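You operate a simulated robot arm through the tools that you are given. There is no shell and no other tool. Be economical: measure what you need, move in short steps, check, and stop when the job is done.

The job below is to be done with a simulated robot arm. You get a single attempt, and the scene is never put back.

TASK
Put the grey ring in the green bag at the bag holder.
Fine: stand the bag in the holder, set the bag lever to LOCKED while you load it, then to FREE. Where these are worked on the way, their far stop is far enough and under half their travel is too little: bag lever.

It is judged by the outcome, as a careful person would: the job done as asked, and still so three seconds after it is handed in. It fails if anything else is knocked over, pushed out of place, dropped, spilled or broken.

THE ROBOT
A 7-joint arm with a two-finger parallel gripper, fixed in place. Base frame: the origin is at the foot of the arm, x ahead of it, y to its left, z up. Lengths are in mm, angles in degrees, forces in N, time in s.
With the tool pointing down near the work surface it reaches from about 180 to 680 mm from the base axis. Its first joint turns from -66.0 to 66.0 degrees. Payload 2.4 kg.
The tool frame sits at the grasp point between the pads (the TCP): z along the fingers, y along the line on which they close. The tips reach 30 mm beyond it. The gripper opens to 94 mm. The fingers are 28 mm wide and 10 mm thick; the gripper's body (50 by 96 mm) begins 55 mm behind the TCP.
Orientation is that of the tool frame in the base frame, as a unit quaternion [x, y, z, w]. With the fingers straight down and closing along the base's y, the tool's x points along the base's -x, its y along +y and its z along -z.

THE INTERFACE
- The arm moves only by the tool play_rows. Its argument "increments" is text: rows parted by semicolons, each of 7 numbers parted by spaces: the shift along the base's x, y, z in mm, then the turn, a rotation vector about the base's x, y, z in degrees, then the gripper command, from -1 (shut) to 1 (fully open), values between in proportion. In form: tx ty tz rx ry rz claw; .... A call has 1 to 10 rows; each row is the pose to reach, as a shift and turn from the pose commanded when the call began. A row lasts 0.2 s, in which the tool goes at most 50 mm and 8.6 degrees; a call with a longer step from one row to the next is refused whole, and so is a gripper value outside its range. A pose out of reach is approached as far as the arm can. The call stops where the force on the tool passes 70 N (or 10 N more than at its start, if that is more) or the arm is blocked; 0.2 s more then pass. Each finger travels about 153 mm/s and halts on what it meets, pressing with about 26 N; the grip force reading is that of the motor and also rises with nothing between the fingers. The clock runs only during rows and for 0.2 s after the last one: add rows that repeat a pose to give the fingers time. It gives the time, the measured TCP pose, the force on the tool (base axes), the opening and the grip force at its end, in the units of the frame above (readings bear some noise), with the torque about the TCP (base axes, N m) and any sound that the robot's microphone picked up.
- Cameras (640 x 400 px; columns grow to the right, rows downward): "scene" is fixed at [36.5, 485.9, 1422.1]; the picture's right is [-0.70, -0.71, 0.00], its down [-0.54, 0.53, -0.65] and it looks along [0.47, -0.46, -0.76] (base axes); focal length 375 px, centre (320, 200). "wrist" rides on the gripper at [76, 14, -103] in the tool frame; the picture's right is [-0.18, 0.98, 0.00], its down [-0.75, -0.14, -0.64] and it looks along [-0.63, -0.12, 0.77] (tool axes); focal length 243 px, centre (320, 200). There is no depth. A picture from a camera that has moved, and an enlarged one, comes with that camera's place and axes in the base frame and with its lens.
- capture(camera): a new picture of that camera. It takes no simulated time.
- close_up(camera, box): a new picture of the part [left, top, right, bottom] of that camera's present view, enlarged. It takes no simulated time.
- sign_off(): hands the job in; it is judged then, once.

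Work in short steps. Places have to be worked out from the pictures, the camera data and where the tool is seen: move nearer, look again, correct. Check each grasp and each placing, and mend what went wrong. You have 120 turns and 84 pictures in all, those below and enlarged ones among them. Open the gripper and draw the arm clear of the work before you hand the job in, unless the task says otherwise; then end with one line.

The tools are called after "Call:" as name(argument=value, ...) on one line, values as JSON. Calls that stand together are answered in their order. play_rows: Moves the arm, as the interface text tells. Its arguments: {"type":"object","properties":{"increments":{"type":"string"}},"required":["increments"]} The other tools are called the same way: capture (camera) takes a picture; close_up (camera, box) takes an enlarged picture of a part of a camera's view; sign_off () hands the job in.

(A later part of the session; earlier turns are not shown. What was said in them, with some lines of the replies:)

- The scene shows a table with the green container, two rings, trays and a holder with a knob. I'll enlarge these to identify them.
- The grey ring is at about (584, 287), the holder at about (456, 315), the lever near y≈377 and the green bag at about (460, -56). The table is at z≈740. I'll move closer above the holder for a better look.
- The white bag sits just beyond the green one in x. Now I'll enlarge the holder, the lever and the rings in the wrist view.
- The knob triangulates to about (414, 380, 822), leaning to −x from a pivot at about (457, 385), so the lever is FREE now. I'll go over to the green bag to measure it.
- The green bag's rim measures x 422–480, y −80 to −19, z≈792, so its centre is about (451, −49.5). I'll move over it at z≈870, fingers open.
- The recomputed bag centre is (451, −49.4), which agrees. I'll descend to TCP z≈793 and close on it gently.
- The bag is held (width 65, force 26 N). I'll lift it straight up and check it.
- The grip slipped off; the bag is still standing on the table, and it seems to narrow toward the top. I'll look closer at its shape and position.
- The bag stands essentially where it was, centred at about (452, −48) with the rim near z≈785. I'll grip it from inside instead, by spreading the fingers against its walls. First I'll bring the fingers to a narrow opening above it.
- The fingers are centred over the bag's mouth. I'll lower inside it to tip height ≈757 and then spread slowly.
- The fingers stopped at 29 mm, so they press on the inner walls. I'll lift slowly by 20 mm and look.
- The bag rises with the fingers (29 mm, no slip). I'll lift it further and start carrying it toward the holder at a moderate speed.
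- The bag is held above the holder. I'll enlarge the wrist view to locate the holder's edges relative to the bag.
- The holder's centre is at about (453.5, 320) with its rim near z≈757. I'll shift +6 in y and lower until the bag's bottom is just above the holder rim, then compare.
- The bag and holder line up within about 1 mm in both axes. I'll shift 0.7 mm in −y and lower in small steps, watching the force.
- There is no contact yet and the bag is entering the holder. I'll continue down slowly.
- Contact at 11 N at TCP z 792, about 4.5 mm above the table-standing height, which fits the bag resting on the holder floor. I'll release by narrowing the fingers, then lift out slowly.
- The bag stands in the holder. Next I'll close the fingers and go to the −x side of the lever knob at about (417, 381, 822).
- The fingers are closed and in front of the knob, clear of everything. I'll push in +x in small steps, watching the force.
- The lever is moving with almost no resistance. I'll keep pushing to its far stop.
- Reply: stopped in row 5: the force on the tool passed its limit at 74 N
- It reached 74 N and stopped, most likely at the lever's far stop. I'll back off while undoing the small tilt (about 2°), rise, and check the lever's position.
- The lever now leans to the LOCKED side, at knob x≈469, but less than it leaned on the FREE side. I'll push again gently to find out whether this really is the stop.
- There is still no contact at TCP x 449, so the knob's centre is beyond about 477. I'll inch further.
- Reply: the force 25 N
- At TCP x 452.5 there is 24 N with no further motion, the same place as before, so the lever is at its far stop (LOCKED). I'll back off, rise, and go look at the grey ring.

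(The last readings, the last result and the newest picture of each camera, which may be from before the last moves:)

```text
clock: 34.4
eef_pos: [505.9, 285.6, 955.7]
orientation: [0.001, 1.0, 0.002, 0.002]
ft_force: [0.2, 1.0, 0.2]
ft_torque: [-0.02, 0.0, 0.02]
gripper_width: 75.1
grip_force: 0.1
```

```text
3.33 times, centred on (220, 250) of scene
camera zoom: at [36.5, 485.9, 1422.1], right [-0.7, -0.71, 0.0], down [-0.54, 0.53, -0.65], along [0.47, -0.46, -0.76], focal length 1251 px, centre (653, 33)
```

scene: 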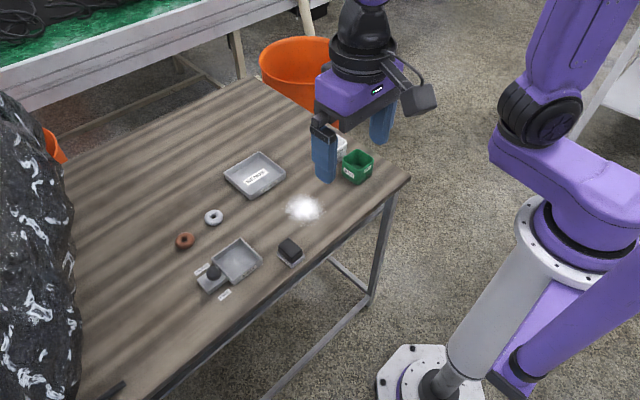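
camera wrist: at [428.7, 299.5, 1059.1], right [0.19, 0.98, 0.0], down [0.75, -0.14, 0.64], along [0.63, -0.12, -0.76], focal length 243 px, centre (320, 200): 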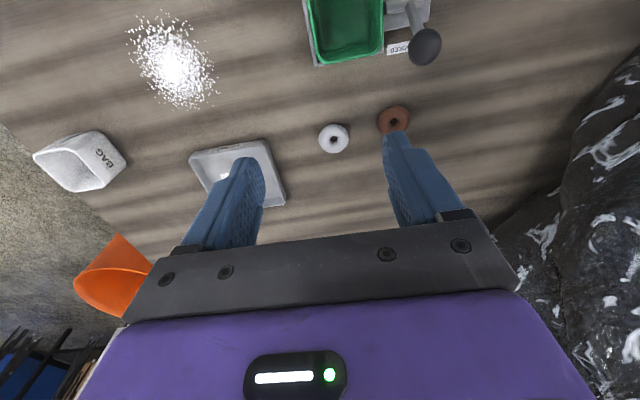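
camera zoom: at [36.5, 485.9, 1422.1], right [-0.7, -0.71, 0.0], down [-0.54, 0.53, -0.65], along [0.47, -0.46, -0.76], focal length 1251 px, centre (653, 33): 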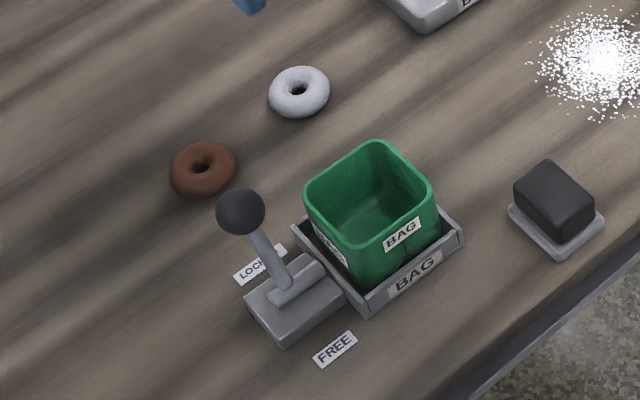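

The grey ring is at about (581, 291), diameter ≈43 mm, with the brown ring at a safe distance. I'll move above it and look again.

Call:
play_rows(increments="25 2 -15 0 0 0 0.5; 50 4 -35 0 0 0 0.5; 75 6 -60 0 0 0 0.5; 75 6 -100 0 0 0 0.5; 75 6 -115 0 0 0 0.5; 75 6 -115 0 0 0 0.5")

Call:
capture(camera="wrist")

Call:
close_up(camera="scene", box=[160, 150, 280, 250])

```text
clock: 35.8
eef_pos: [579.4, 293.8, 842.4]
orientation: [0.0, 1.0, 0.001, 0.002]
ft_force: [0.6, 0.0, 0.4]
ft_torque: [0.01, -0.01, -0.01]
gripper_width: 70.6
grip_force: 0.0
```

```text
39 pictures are left
camera wrist: at [503.0, 308.6, 944.9], right [0.19, 0.98, 0.0], down [0.75, -0.15, 0.65], along [0.63, -0.12, -0.76], focal length 243 px, centre (320, 200)
```

wrist: 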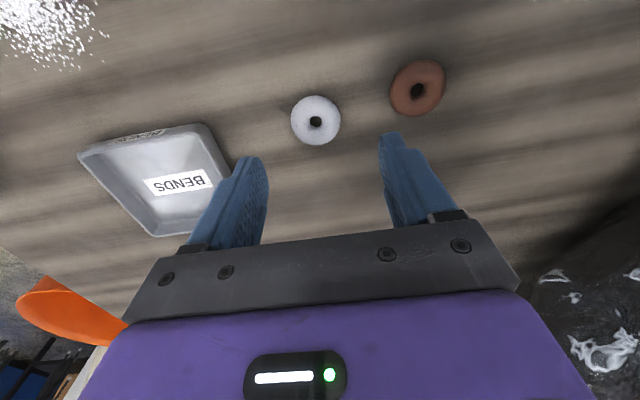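

```text
4.00 times, centred on (220, 200) of scene
camera zoom: at [36.5, 485.9, 1422.1], right [-0.7, -0.71, 0.0], down [-0.54, 0.53, -0.65], along [0.47, -0.46, -0.76], focal length 1501 px, centre (720, 200)
```

zoom: 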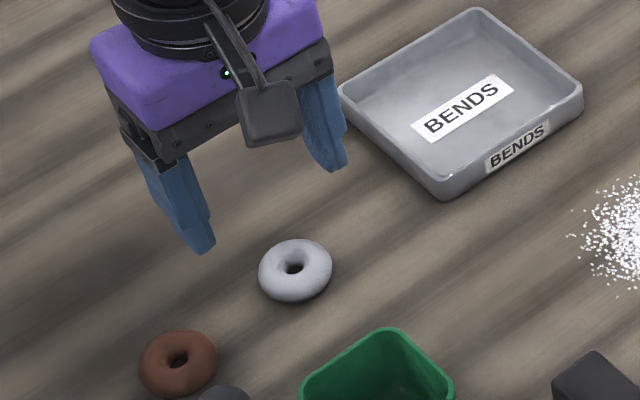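

The ring's position is confirmed at (581, 290.6). I'll lower with the tips just above the table and close.

Call:
play_rows(increments="1.5 -3 -25 0 0 0 0.5; 1.5 -3 -50 0 0 0 0.5; 1.5 -3 -64 0 0 0 0.5; 1.5 -3 -70 0 0 0 0.5; 1.5 -3 -70 0 0 0 0.2; 1.5 -3 -70 0 0 0 0; 1.5 -3 -70 0 0 0 -0.2; 1.5 -3 -70 0 0 0 -0.4; 1.5 -3 -70 0 0 0 -0.4")

Call:
capture(camera="wrist")

```text
clock: 37.8
eef_pos: [582.2, 290.5, 770.4]
orientation: [0.001, 1.0, 0.002, 0.002]
ft_force: [0.1, 0.7, -0.5]
ft_torque: [0.02, 0.0, 0.0]
gripper_width: 38.5
grip_force: 25.8
```

```text
37 pictures are left
camera wrist: at [505.5, 305.9, 874.4], right [0.19, 0.98, 0.0], down [0.75, -0.14, 0.65], along [0.63, -0.12, -0.76], focal length 243 px, centre (320, 200)
```

wrist: 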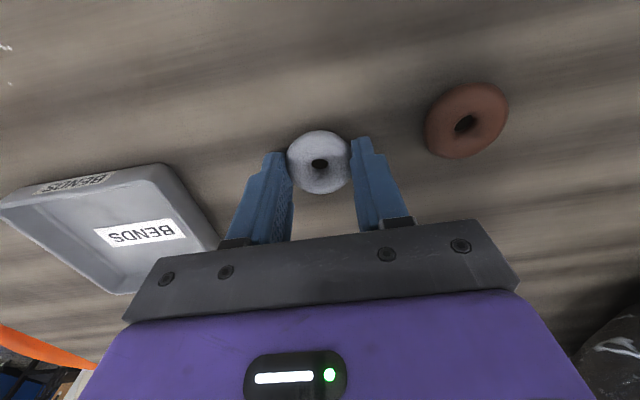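

The ring is held between the pads (38.5 mm, 26 N). I'll lift slowly and check.

Call:
play_rows(increments="0 0 0 0 0 0 -0.6; 0 0 6 0 0 0 -0.6; 0 0 15 0 0 0 -0.6; 0 0 30 0 0 0 -0.6; 0 0 50 0 0 0 -0.6; 0 0 70 0 0 0 -0.6; 0 0 90 0 0 0 -0.6; 0 0 105 0 0 0 -0.6; 0 0 105 0 0 0 -0.6")

Call:
capture(camera="wrist")

Call:
close_up(camera="scene", box=[160, 130, 280, 270])

```text
clock: 39.8
eef_pos: [581.5, 289.8, 878.3]
orientation: [0.002, 1.0, 0.001, 0.002]
ft_force: [-0.6, 0.3, -0.3]
ft_torque: [-0.02, 0.02, -0.02]
gripper_width: 38.4
grip_force: 25.8
```

```text
36 pictures are left
camera wrist: at [505.8, 305.8, 980.9], right [0.19, 0.98, 0.0], down [0.75, -0.14, 0.64], along [0.63, -0.12, -0.76], focal length 243 px, centre (320, 200)
```

wrist: 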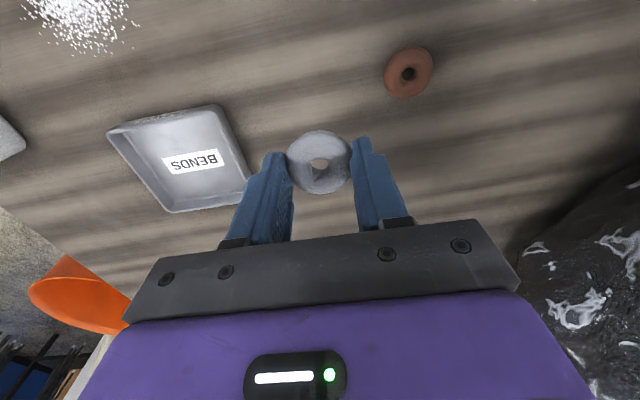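

```text
2.86 times, centred on (220, 200) of scene
camera zoom: at [36.5, 485.9, 1422.1], right [-0.7, -0.71, 0.0], down [-0.54, 0.53, -0.65], along [0.47, -0.46, -0.76], focal length 1072 px, centre (606, 200)
```

zoom: 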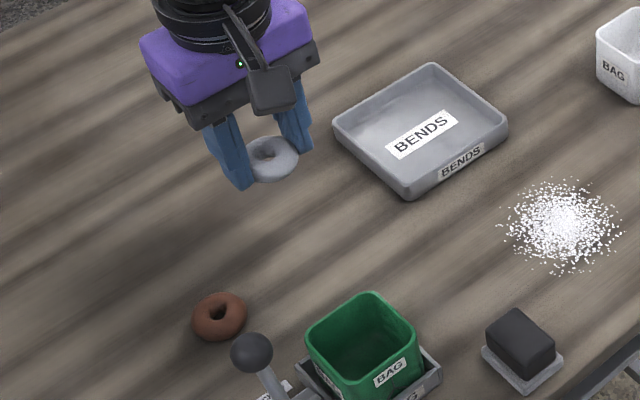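

The ring is held firmly. I'll carry it over the bag, whose centre is about (452, 319), staying high.

Call:
play_rows(increments="-10 2 0 0 0 0 -0.6; -35 7 0 0 0 0 -0.6; -65 14 0 0 0 0 -0.6; -95 21 0 0 0 0 -0.6; -120 27 0 0 0 0 -0.6; -130 29 0 0 0 0 -0.6; -130 29 -15 0 0 0 -0.6; -130 29 -30 0 0 0 -0.6; -130 29 -30 0 0 0 -0.6")

Call:
capture(camera="wrist")

Call:
close_up(camera="scene", box=[180, 190, 290, 310])

```text
clock: 41.8
eef_pos: [452.3, 317.9, 847.4]
orientation: [0.001, 1.0, 0.002, 0.003]
ft_force: [-0.6, 0.0, -0.8]
ft_torque: [-0.02, -0.02, -0.01]
gripper_width: 38.2
grip_force: 25.7
```

```text
34 pictures are left
camera wrist: at [375.2, 333.2, 950.1], right [0.19, 0.98, 0.0], down [0.75, -0.15, 0.65], along [0.63, -0.12, -0.76], focal length 243 px, centre (320, 200)
```

wrist: 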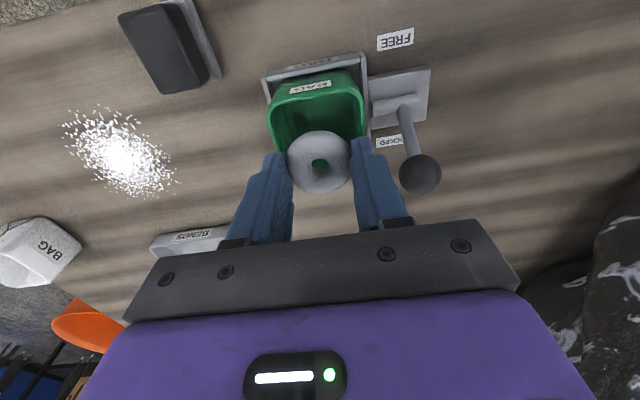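

```text
3.33 times, centred on (235, 250) of scene
camera zoom: at [36.5, 485.9, 1422.1], right [-0.7, -0.71, 0.0], down [-0.54, 0.53, -0.65], along [0.47, -0.46, -0.76], focal length 1251 px, centre (603, 33)
```

zoom: 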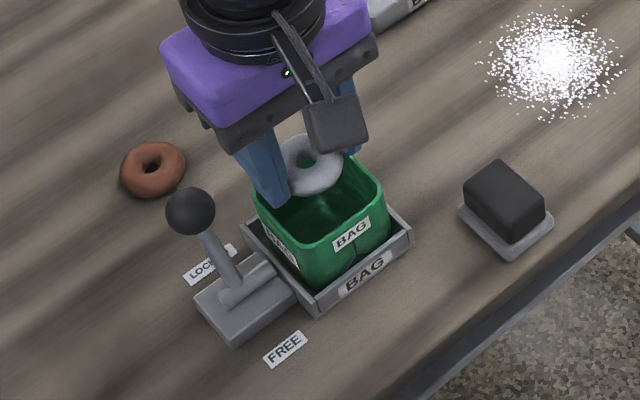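

The bag's centre is estimated at (454, 320). I'll nudge by +1.5 and +2 and lower until the fingertips are just above the rim.

Call:
play_rows(increments="1.5 2 -6 0 0 0 -0.6; 1.5 2 -12 0 0 0 -0.6; 1.5 2 -18 0 0 0 -0.6; 1.5 2 -22 0 0 0 -0.6; 1.5 2 -22 0 0 0 -0.6")

Call:
close_up(camera="wrist", box=[220, 60, 420, 220])

Call:
close_up(camera="scene", box=[200, 210, 290, 300])

```text
clock: 43.0
eef_pos: [455.2, 322.1, 827.3]
orientation: [0.002, 1.0, 0.003, 0.004]
ft_force: [-2.1, -1.0, 26.6]
ft_torque: [0.7, 0.08, 0.08]
gripper_width: 38.1
grip_force: 25.8
```

```text
2.50 times, centred on (320, 140) of wrist
camera zoom: at [377.7, 336.7, 929.6], right [0.19, 0.98, 0.01], down [0.75, -0.15, 0.65], along [0.64, -0.11, -0.76], focal length 606 px, centre (320, 350)
```

zoom: 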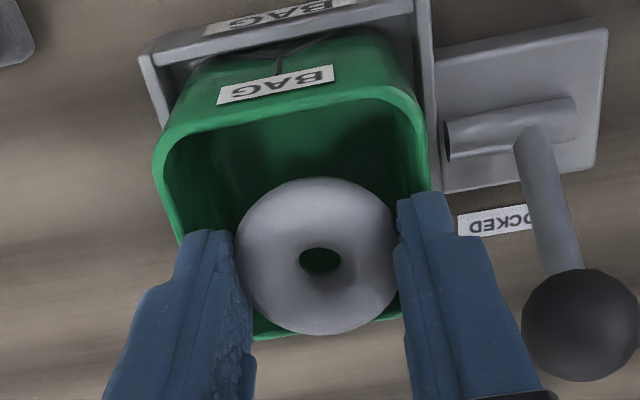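

```text
4.44 times, centred on (245, 255) of scene
camera zoom: at [36.0, 485.6, 1422.3], right [-0.7, -0.71, 0.0], down [-0.54, 0.53, -0.65], along [0.47, -0.46, -0.76], focal length 1668 px, centre (653, -44)
```

zoom: 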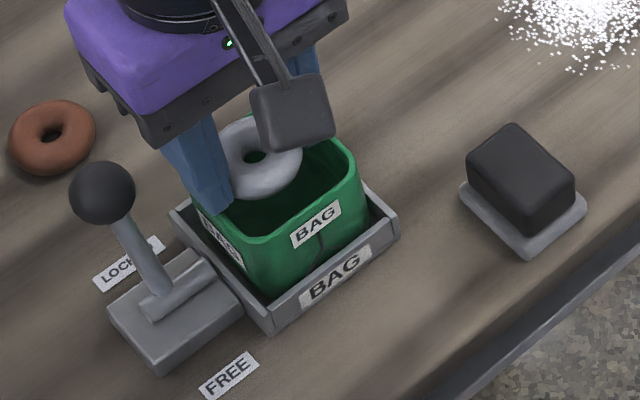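

The +y fingertip touches the rim (27 N), so the rim is at z≈797 and I'm slightly off. I'll lift 5 mm and shift −4 in x and −2 in y.

Call:
play_rows(increments="0 0 6 0 0 0 -0.6; 0 0 9 0 0 0 -0.6; -4 -2 9 0 0 0 -0.6; -4 -2 9 0 0 0 -0.6")

Call:
close_up(camera="wrist", box=[220, 60, 420, 220])

Call:
close_up(camera="scene", box=[200, 210, 290, 300])

```text
clock: 44.0
eef_pos: [450.6, 321.8, 833.8]
orientation: [0.001, 1.0, 0.001, 0.002]
ft_force: [-0.2, -0.2, 0.7]
ft_torque: [0.01, 0.02, 0.04]
gripper_width: 38.1
grip_force: 26.1
```

```text
2.50 times, centred on (320, 140) of wrist
camera zoom: at [373.4, 335.3, 936.9], right [0.19, 0.98, 0.0], down [0.75, -0.14, 0.64], along [0.63, -0.12, -0.76], focal length 606 px, centre (320, 350)
```

zoom: 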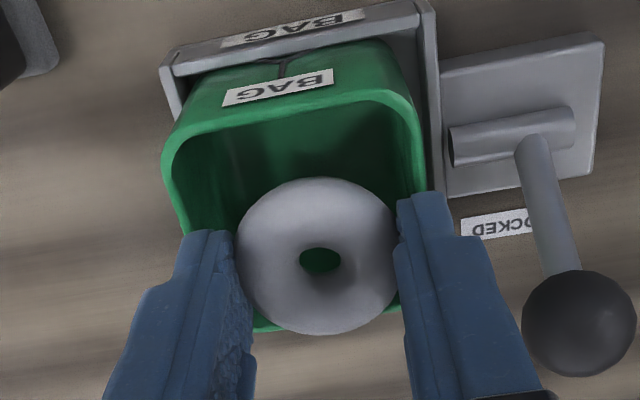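

```text
4.44 times, centred on (245, 255) of scene
camera zoom: at [36.5, 485.9, 1422.1], right [-0.7, -0.71, 0.0], down [-0.54, 0.53, -0.65], along [0.47, -0.46, -0.76], focal length 1668 px, centre (653, -44)
```

zoom: 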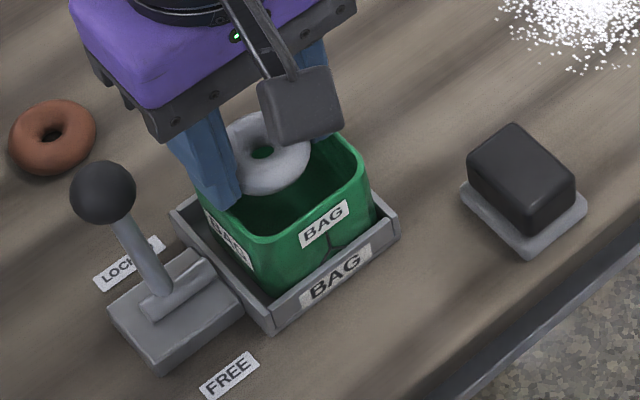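

Fingers are clear of the rim and x is good. The bag centre in y is ≈318.8, so I'll shift −3 mm, then open gently to release the ring into the bag.

Call:
play_rows(increments="0.5 -3 0 0 0 0 -0.6; 0.5 -3 0 0 0 0 -0.6; 0.5 -3 0 0 0 0 0.1; 0.5 -3 0 0 0 0 0.1; 0.5 -3 0 0 0 0 0.1; 0.5 -3 20 0 0 0 0.1; 0.5 -3 60 0 0 0 0.1; 0.5 -3 100 0 0 0 0.1; 0.5 -3 100 0 0 0 0.1")

Call:
capture(camera="wrist")

Call:
close_up(camera="scene", box=[180, 190, 290, 300])

```text
clock: 46.0
eef_pos: [448.2, 314.7, 934.4]
orientation: [0.002, 1.0, 0.002, 0.002]
ft_force: [0.2, 0.7, 0.4]
ft_torque: [0.03, -0.01, 0.02]
gripper_width: 51.7
grip_force: 0.1
```

```text
28 pictures are left
camera wrist: at [371.5, 331.2, 1038.7], right [0.19, 0.98, 0.0], down [0.75, -0.14, 0.64], along [0.63, -0.12, -0.76], focal length 243 px, centre (320, 200)
```

wrist: 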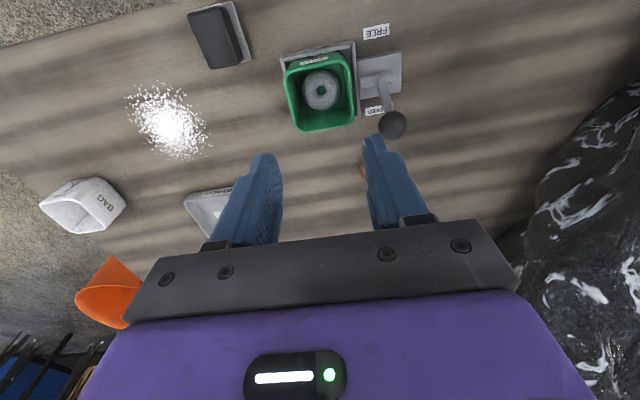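

```text
3.64 times, centred on (235, 245) of scene
camera zoom: at [36.5, 485.9, 1422.1], right [-0.7, -0.71, 0.0], down [-0.54, 0.53, -0.65], along [0.47, -0.46, -0.76], focal length 1365 px, centre (629, 36)
```

zoom: 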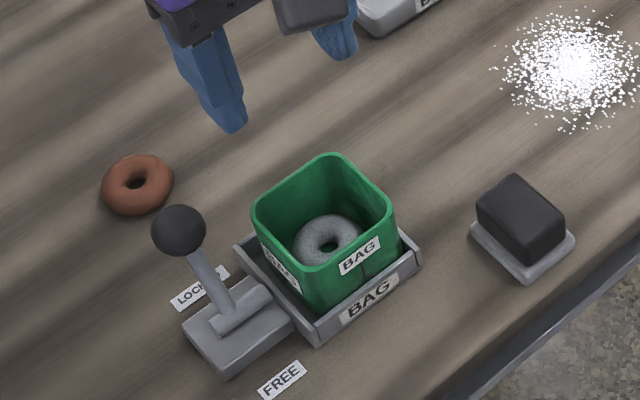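

The ring lies in the bag. Now I'll close the fingers and go to the +x side of the knob to push it back to FREE.

Call:
play_rows(increments="30 0 5 0 0 0 -0.5; 60 10 5 0 0 0 -1; 88 35 5 0 0 0 -1; 88 66 5 0 0 0 -1; 88 66 -35 0 0 0 -1; 88 66 -75 0 0 0 -1; 88 66 -101 0 0 0 -1; 88 66 -101 0 0 0 -1")

Call:
close_up(camera="scene", box=[160, 190, 290, 310])

Call:
capture(camera="wrist")

```text
clock: 47.8
eef_pos: [538.4, 381.9, 834.5]
orientation: [0.002, 1.0, 0.002, 0.003]
ft_force: [0.4, 0.8, -0.2]
ft_torque: [0.03, 0.01, 0.02]
gripper_width: 0.0
grip_force: 26.2
```

```text
3.33 times, centred on (225, 250) of scene
camera zoom: at [36.5, 485.9, 1422.1], right [-0.7, -0.71, 0.0], down [-0.54, 0.53, -0.65], along [0.47, -0.46, -0.76], focal length 1251 px, centre (637, 33)
```

zoom: 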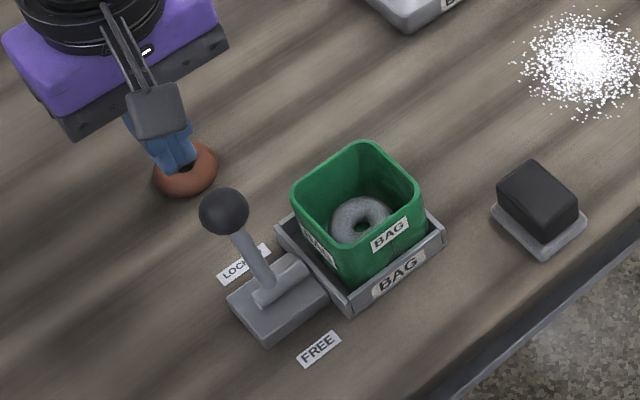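

```text
25 pictures are left
camera wrist: at [461.2, 396.6, 936.7], right [0.19, 0.98, 0.0], down [0.75, -0.15, 0.65], along [0.63, -0.12, -0.76], focal length 243 px, centre (320, 200)
```

wrist: 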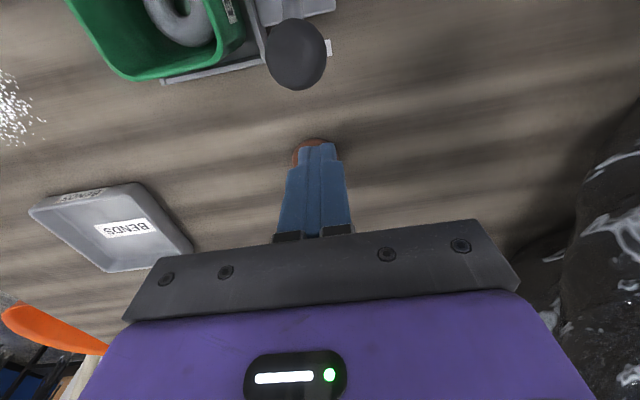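

Everything is clear. I'll push in −x in small steps.

Call:
play_rows(increments="-14 0 0 0 0 0 -1; -26 0 0 0 0 0 -1; -34 0 0 0 0 0 -1; -42 0 0 0 0 0 -1; -50 0 0 0 0 0 -1; -58 0 0 0 0 0 -1; -66 0 0 0 0 0 -1; -74 0 0 0 0 0 -1")

Call:
close_up(camera="scene", box=[160, 190, 290, 310])

```text
clock: 49.6
eef_pos: [463.1, 381.8, 832.1]
orientation: [0.0, 1.0, 0.002, 0.002]
ft_force: [-0.5, -0.4, 0.1]
ft_torque: [-0.02, 0.01, -0.05]
gripper_width: 0.2
grip_force: 25.9
```

```text
3.33 times, centred on (225, 250) of scene
camera zoom: at [36.5, 485.9, 1422.1], right [-0.7, -0.71, 0.0], down [-0.54, 0.53, -0.65], along [0.47, -0.46, -0.76], focal length 1251 px, centre (637, 33)
```

zoom: 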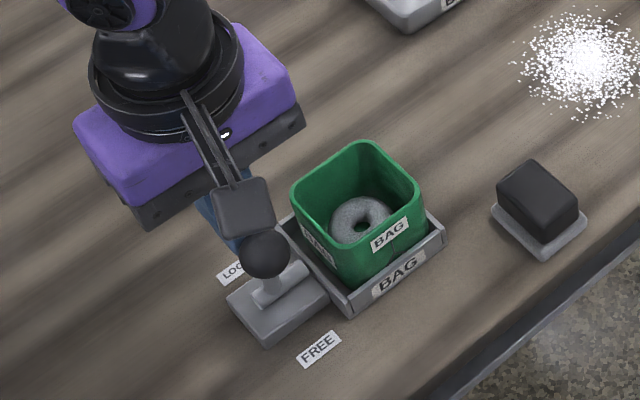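

The lever follows freely. I'll continue gently to the FREE stop until resistance shows.

Call:
play_rows(increments="-5 0 0 0 0 0 -1; -10 0 0 0 0 0 -1; -15 0 0 0 0 0 -1; -20 0 0 0 0 0 -1; -20 0 0 0 0 0 -1")

```text
clock: 50.8
eef_pos: [447.0, 381.8, 833.2]
orientation: [0.003, 1.0, 0.003, 0.005]
ft_force: [17.6, 0.8, -4.4]
ft_torque: [0.18, -0.44, 0.0]
gripper_width: 0.1
grip_force: 25.8
```

There is 17.6 N of resistance at TCP x 447, symmetric with the locked stop, so the lever is at its FREE stop. I'll back away, rise, open the gripper and check.

Call:
play_rows(increments="20 0 0 0 0 0 -1; 50 0 0 0 0 0 -1; 60 0 45 0 0 0 -1; 60 0 90 0 0 0 -1; 60 -30 120 0 0 0 -1; 30 -70 130 0 0 0 -0.5; -10 -100 140 0 0 0 0.5; -55 -110 150 0 0 0 1; -100 -110 160 0 0 0 1; -100 -110 160 0 0 0 1")

Call:
capture(camera="wrist")

Call:
close_up(camera="scene", box=[160, 190, 290, 310])

Call:
capture(camera="scene")

```text
refused: row 6 steps farther than a row can; nothing moved
```

```text
23 pictures are left
camera wrist: at [370.1, 396.7, 935.6], right [0.19, 0.98, 0.01], down [0.75, -0.15, 0.65], along [0.64, -0.12, -0.76], focal length 243 px, centre (320, 200)
```

wrist: 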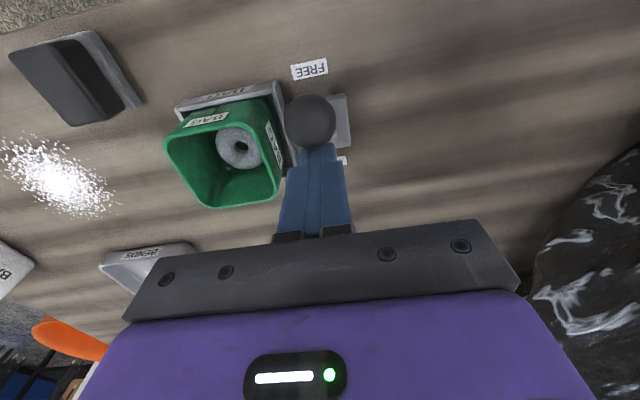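

```text
3.33 times, centred on (225, 250) of scene
camera zoom: at [37.0, 486.0, 1422.1], right [-0.7, -0.71, 0.0], down [-0.54, 0.53, -0.65], along [0.47, -0.46, -0.76], focal length 1251 px, centre (637, 33)
```

zoom: 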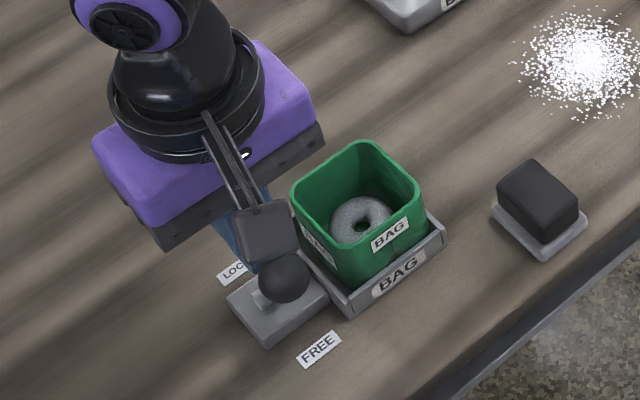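

```text
21 pictures are left
```

scene: 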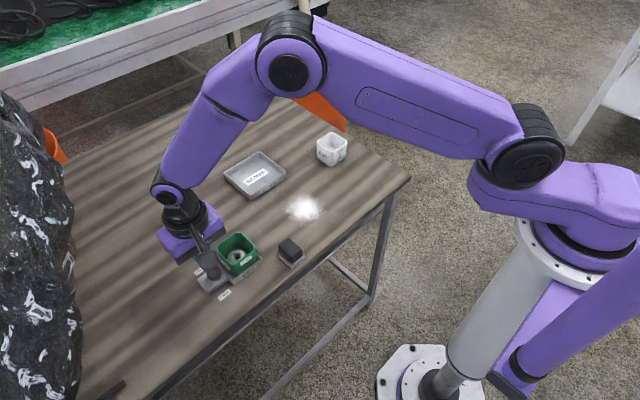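

The knob is back at exactly its original FREE position. The retreat call was refused for one step being too long, so I'll repeat it with shorter steps.

Call:
play_rows(increments="20 0 0 0 0 0 -1; 50 0 0 0 0 0 -1; 60 0 40 0 0 0 -1; 60 0 80 0 0 0 -1; 60 0 120 0 0 0 -1; 45 -35 135 0 0 0 -0.5; 25 -70 150 0 0 0 0.5; -5 -100 160 0 0 0 1; -45 -110 165 0 0 0 1; -85 -110 170 0 0 0 1")

Call:
capture(camera="wrist")

Call:
close_up(camera="scene", box=[160, 150, 310, 310])

```text
clock: 53.0
eef_pos: [360.6, 273.5, 1002.9]
orientation: [0.002, 1.0, 0.001, 0.003]
ft_force: [0.8, -0.3, 0.2]
ft_torque: [-0.01, -0.03, 0.01]
gripper_width: 93.7
grip_force: 0.0
```

```text
20 pictures are left
camera wrist: at [284.1, 288.2, 1106.6], right [0.19, 0.98, 0.0], down [0.75, -0.15, 0.65], along [0.63, -0.12, -0.76], focal length 243 px, centre (320, 200)
```

wrist: 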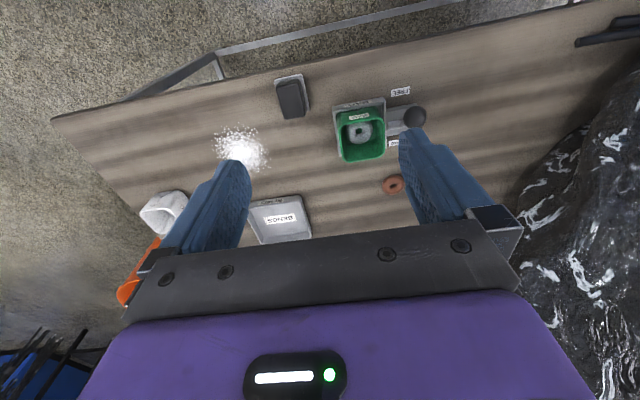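

```text
2.50 times, centred on (235, 230) of scene
camera zoom: at [36.5, 485.9, 1422.1], right [-0.7, -0.71, 0.0], down [-0.54, 0.53, -0.65], along [0.47, -0.46, -0.76], focal length 938 px, centre (532, 125)
```

zoom: 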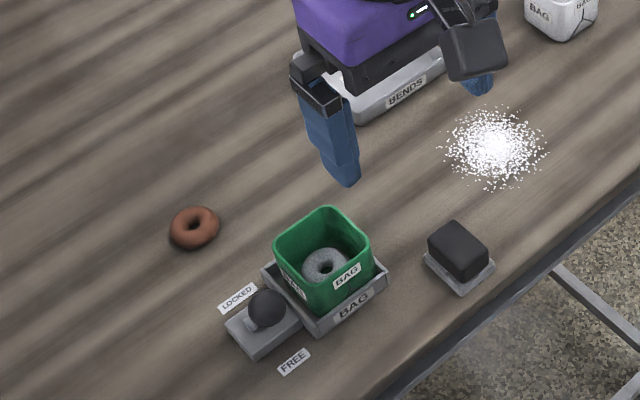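

The ring is in the green bag, the bag stands in the holder, the lever is at FREE, and the arm is clear with the gripper open. Handing in.

Call:
sign_off()

```text
The job is handed in.
```

The grey ring is in the green bag, which stands in the bag holder. The lever was at LOCKED while I loaded the ring, and it is now back at FREE.
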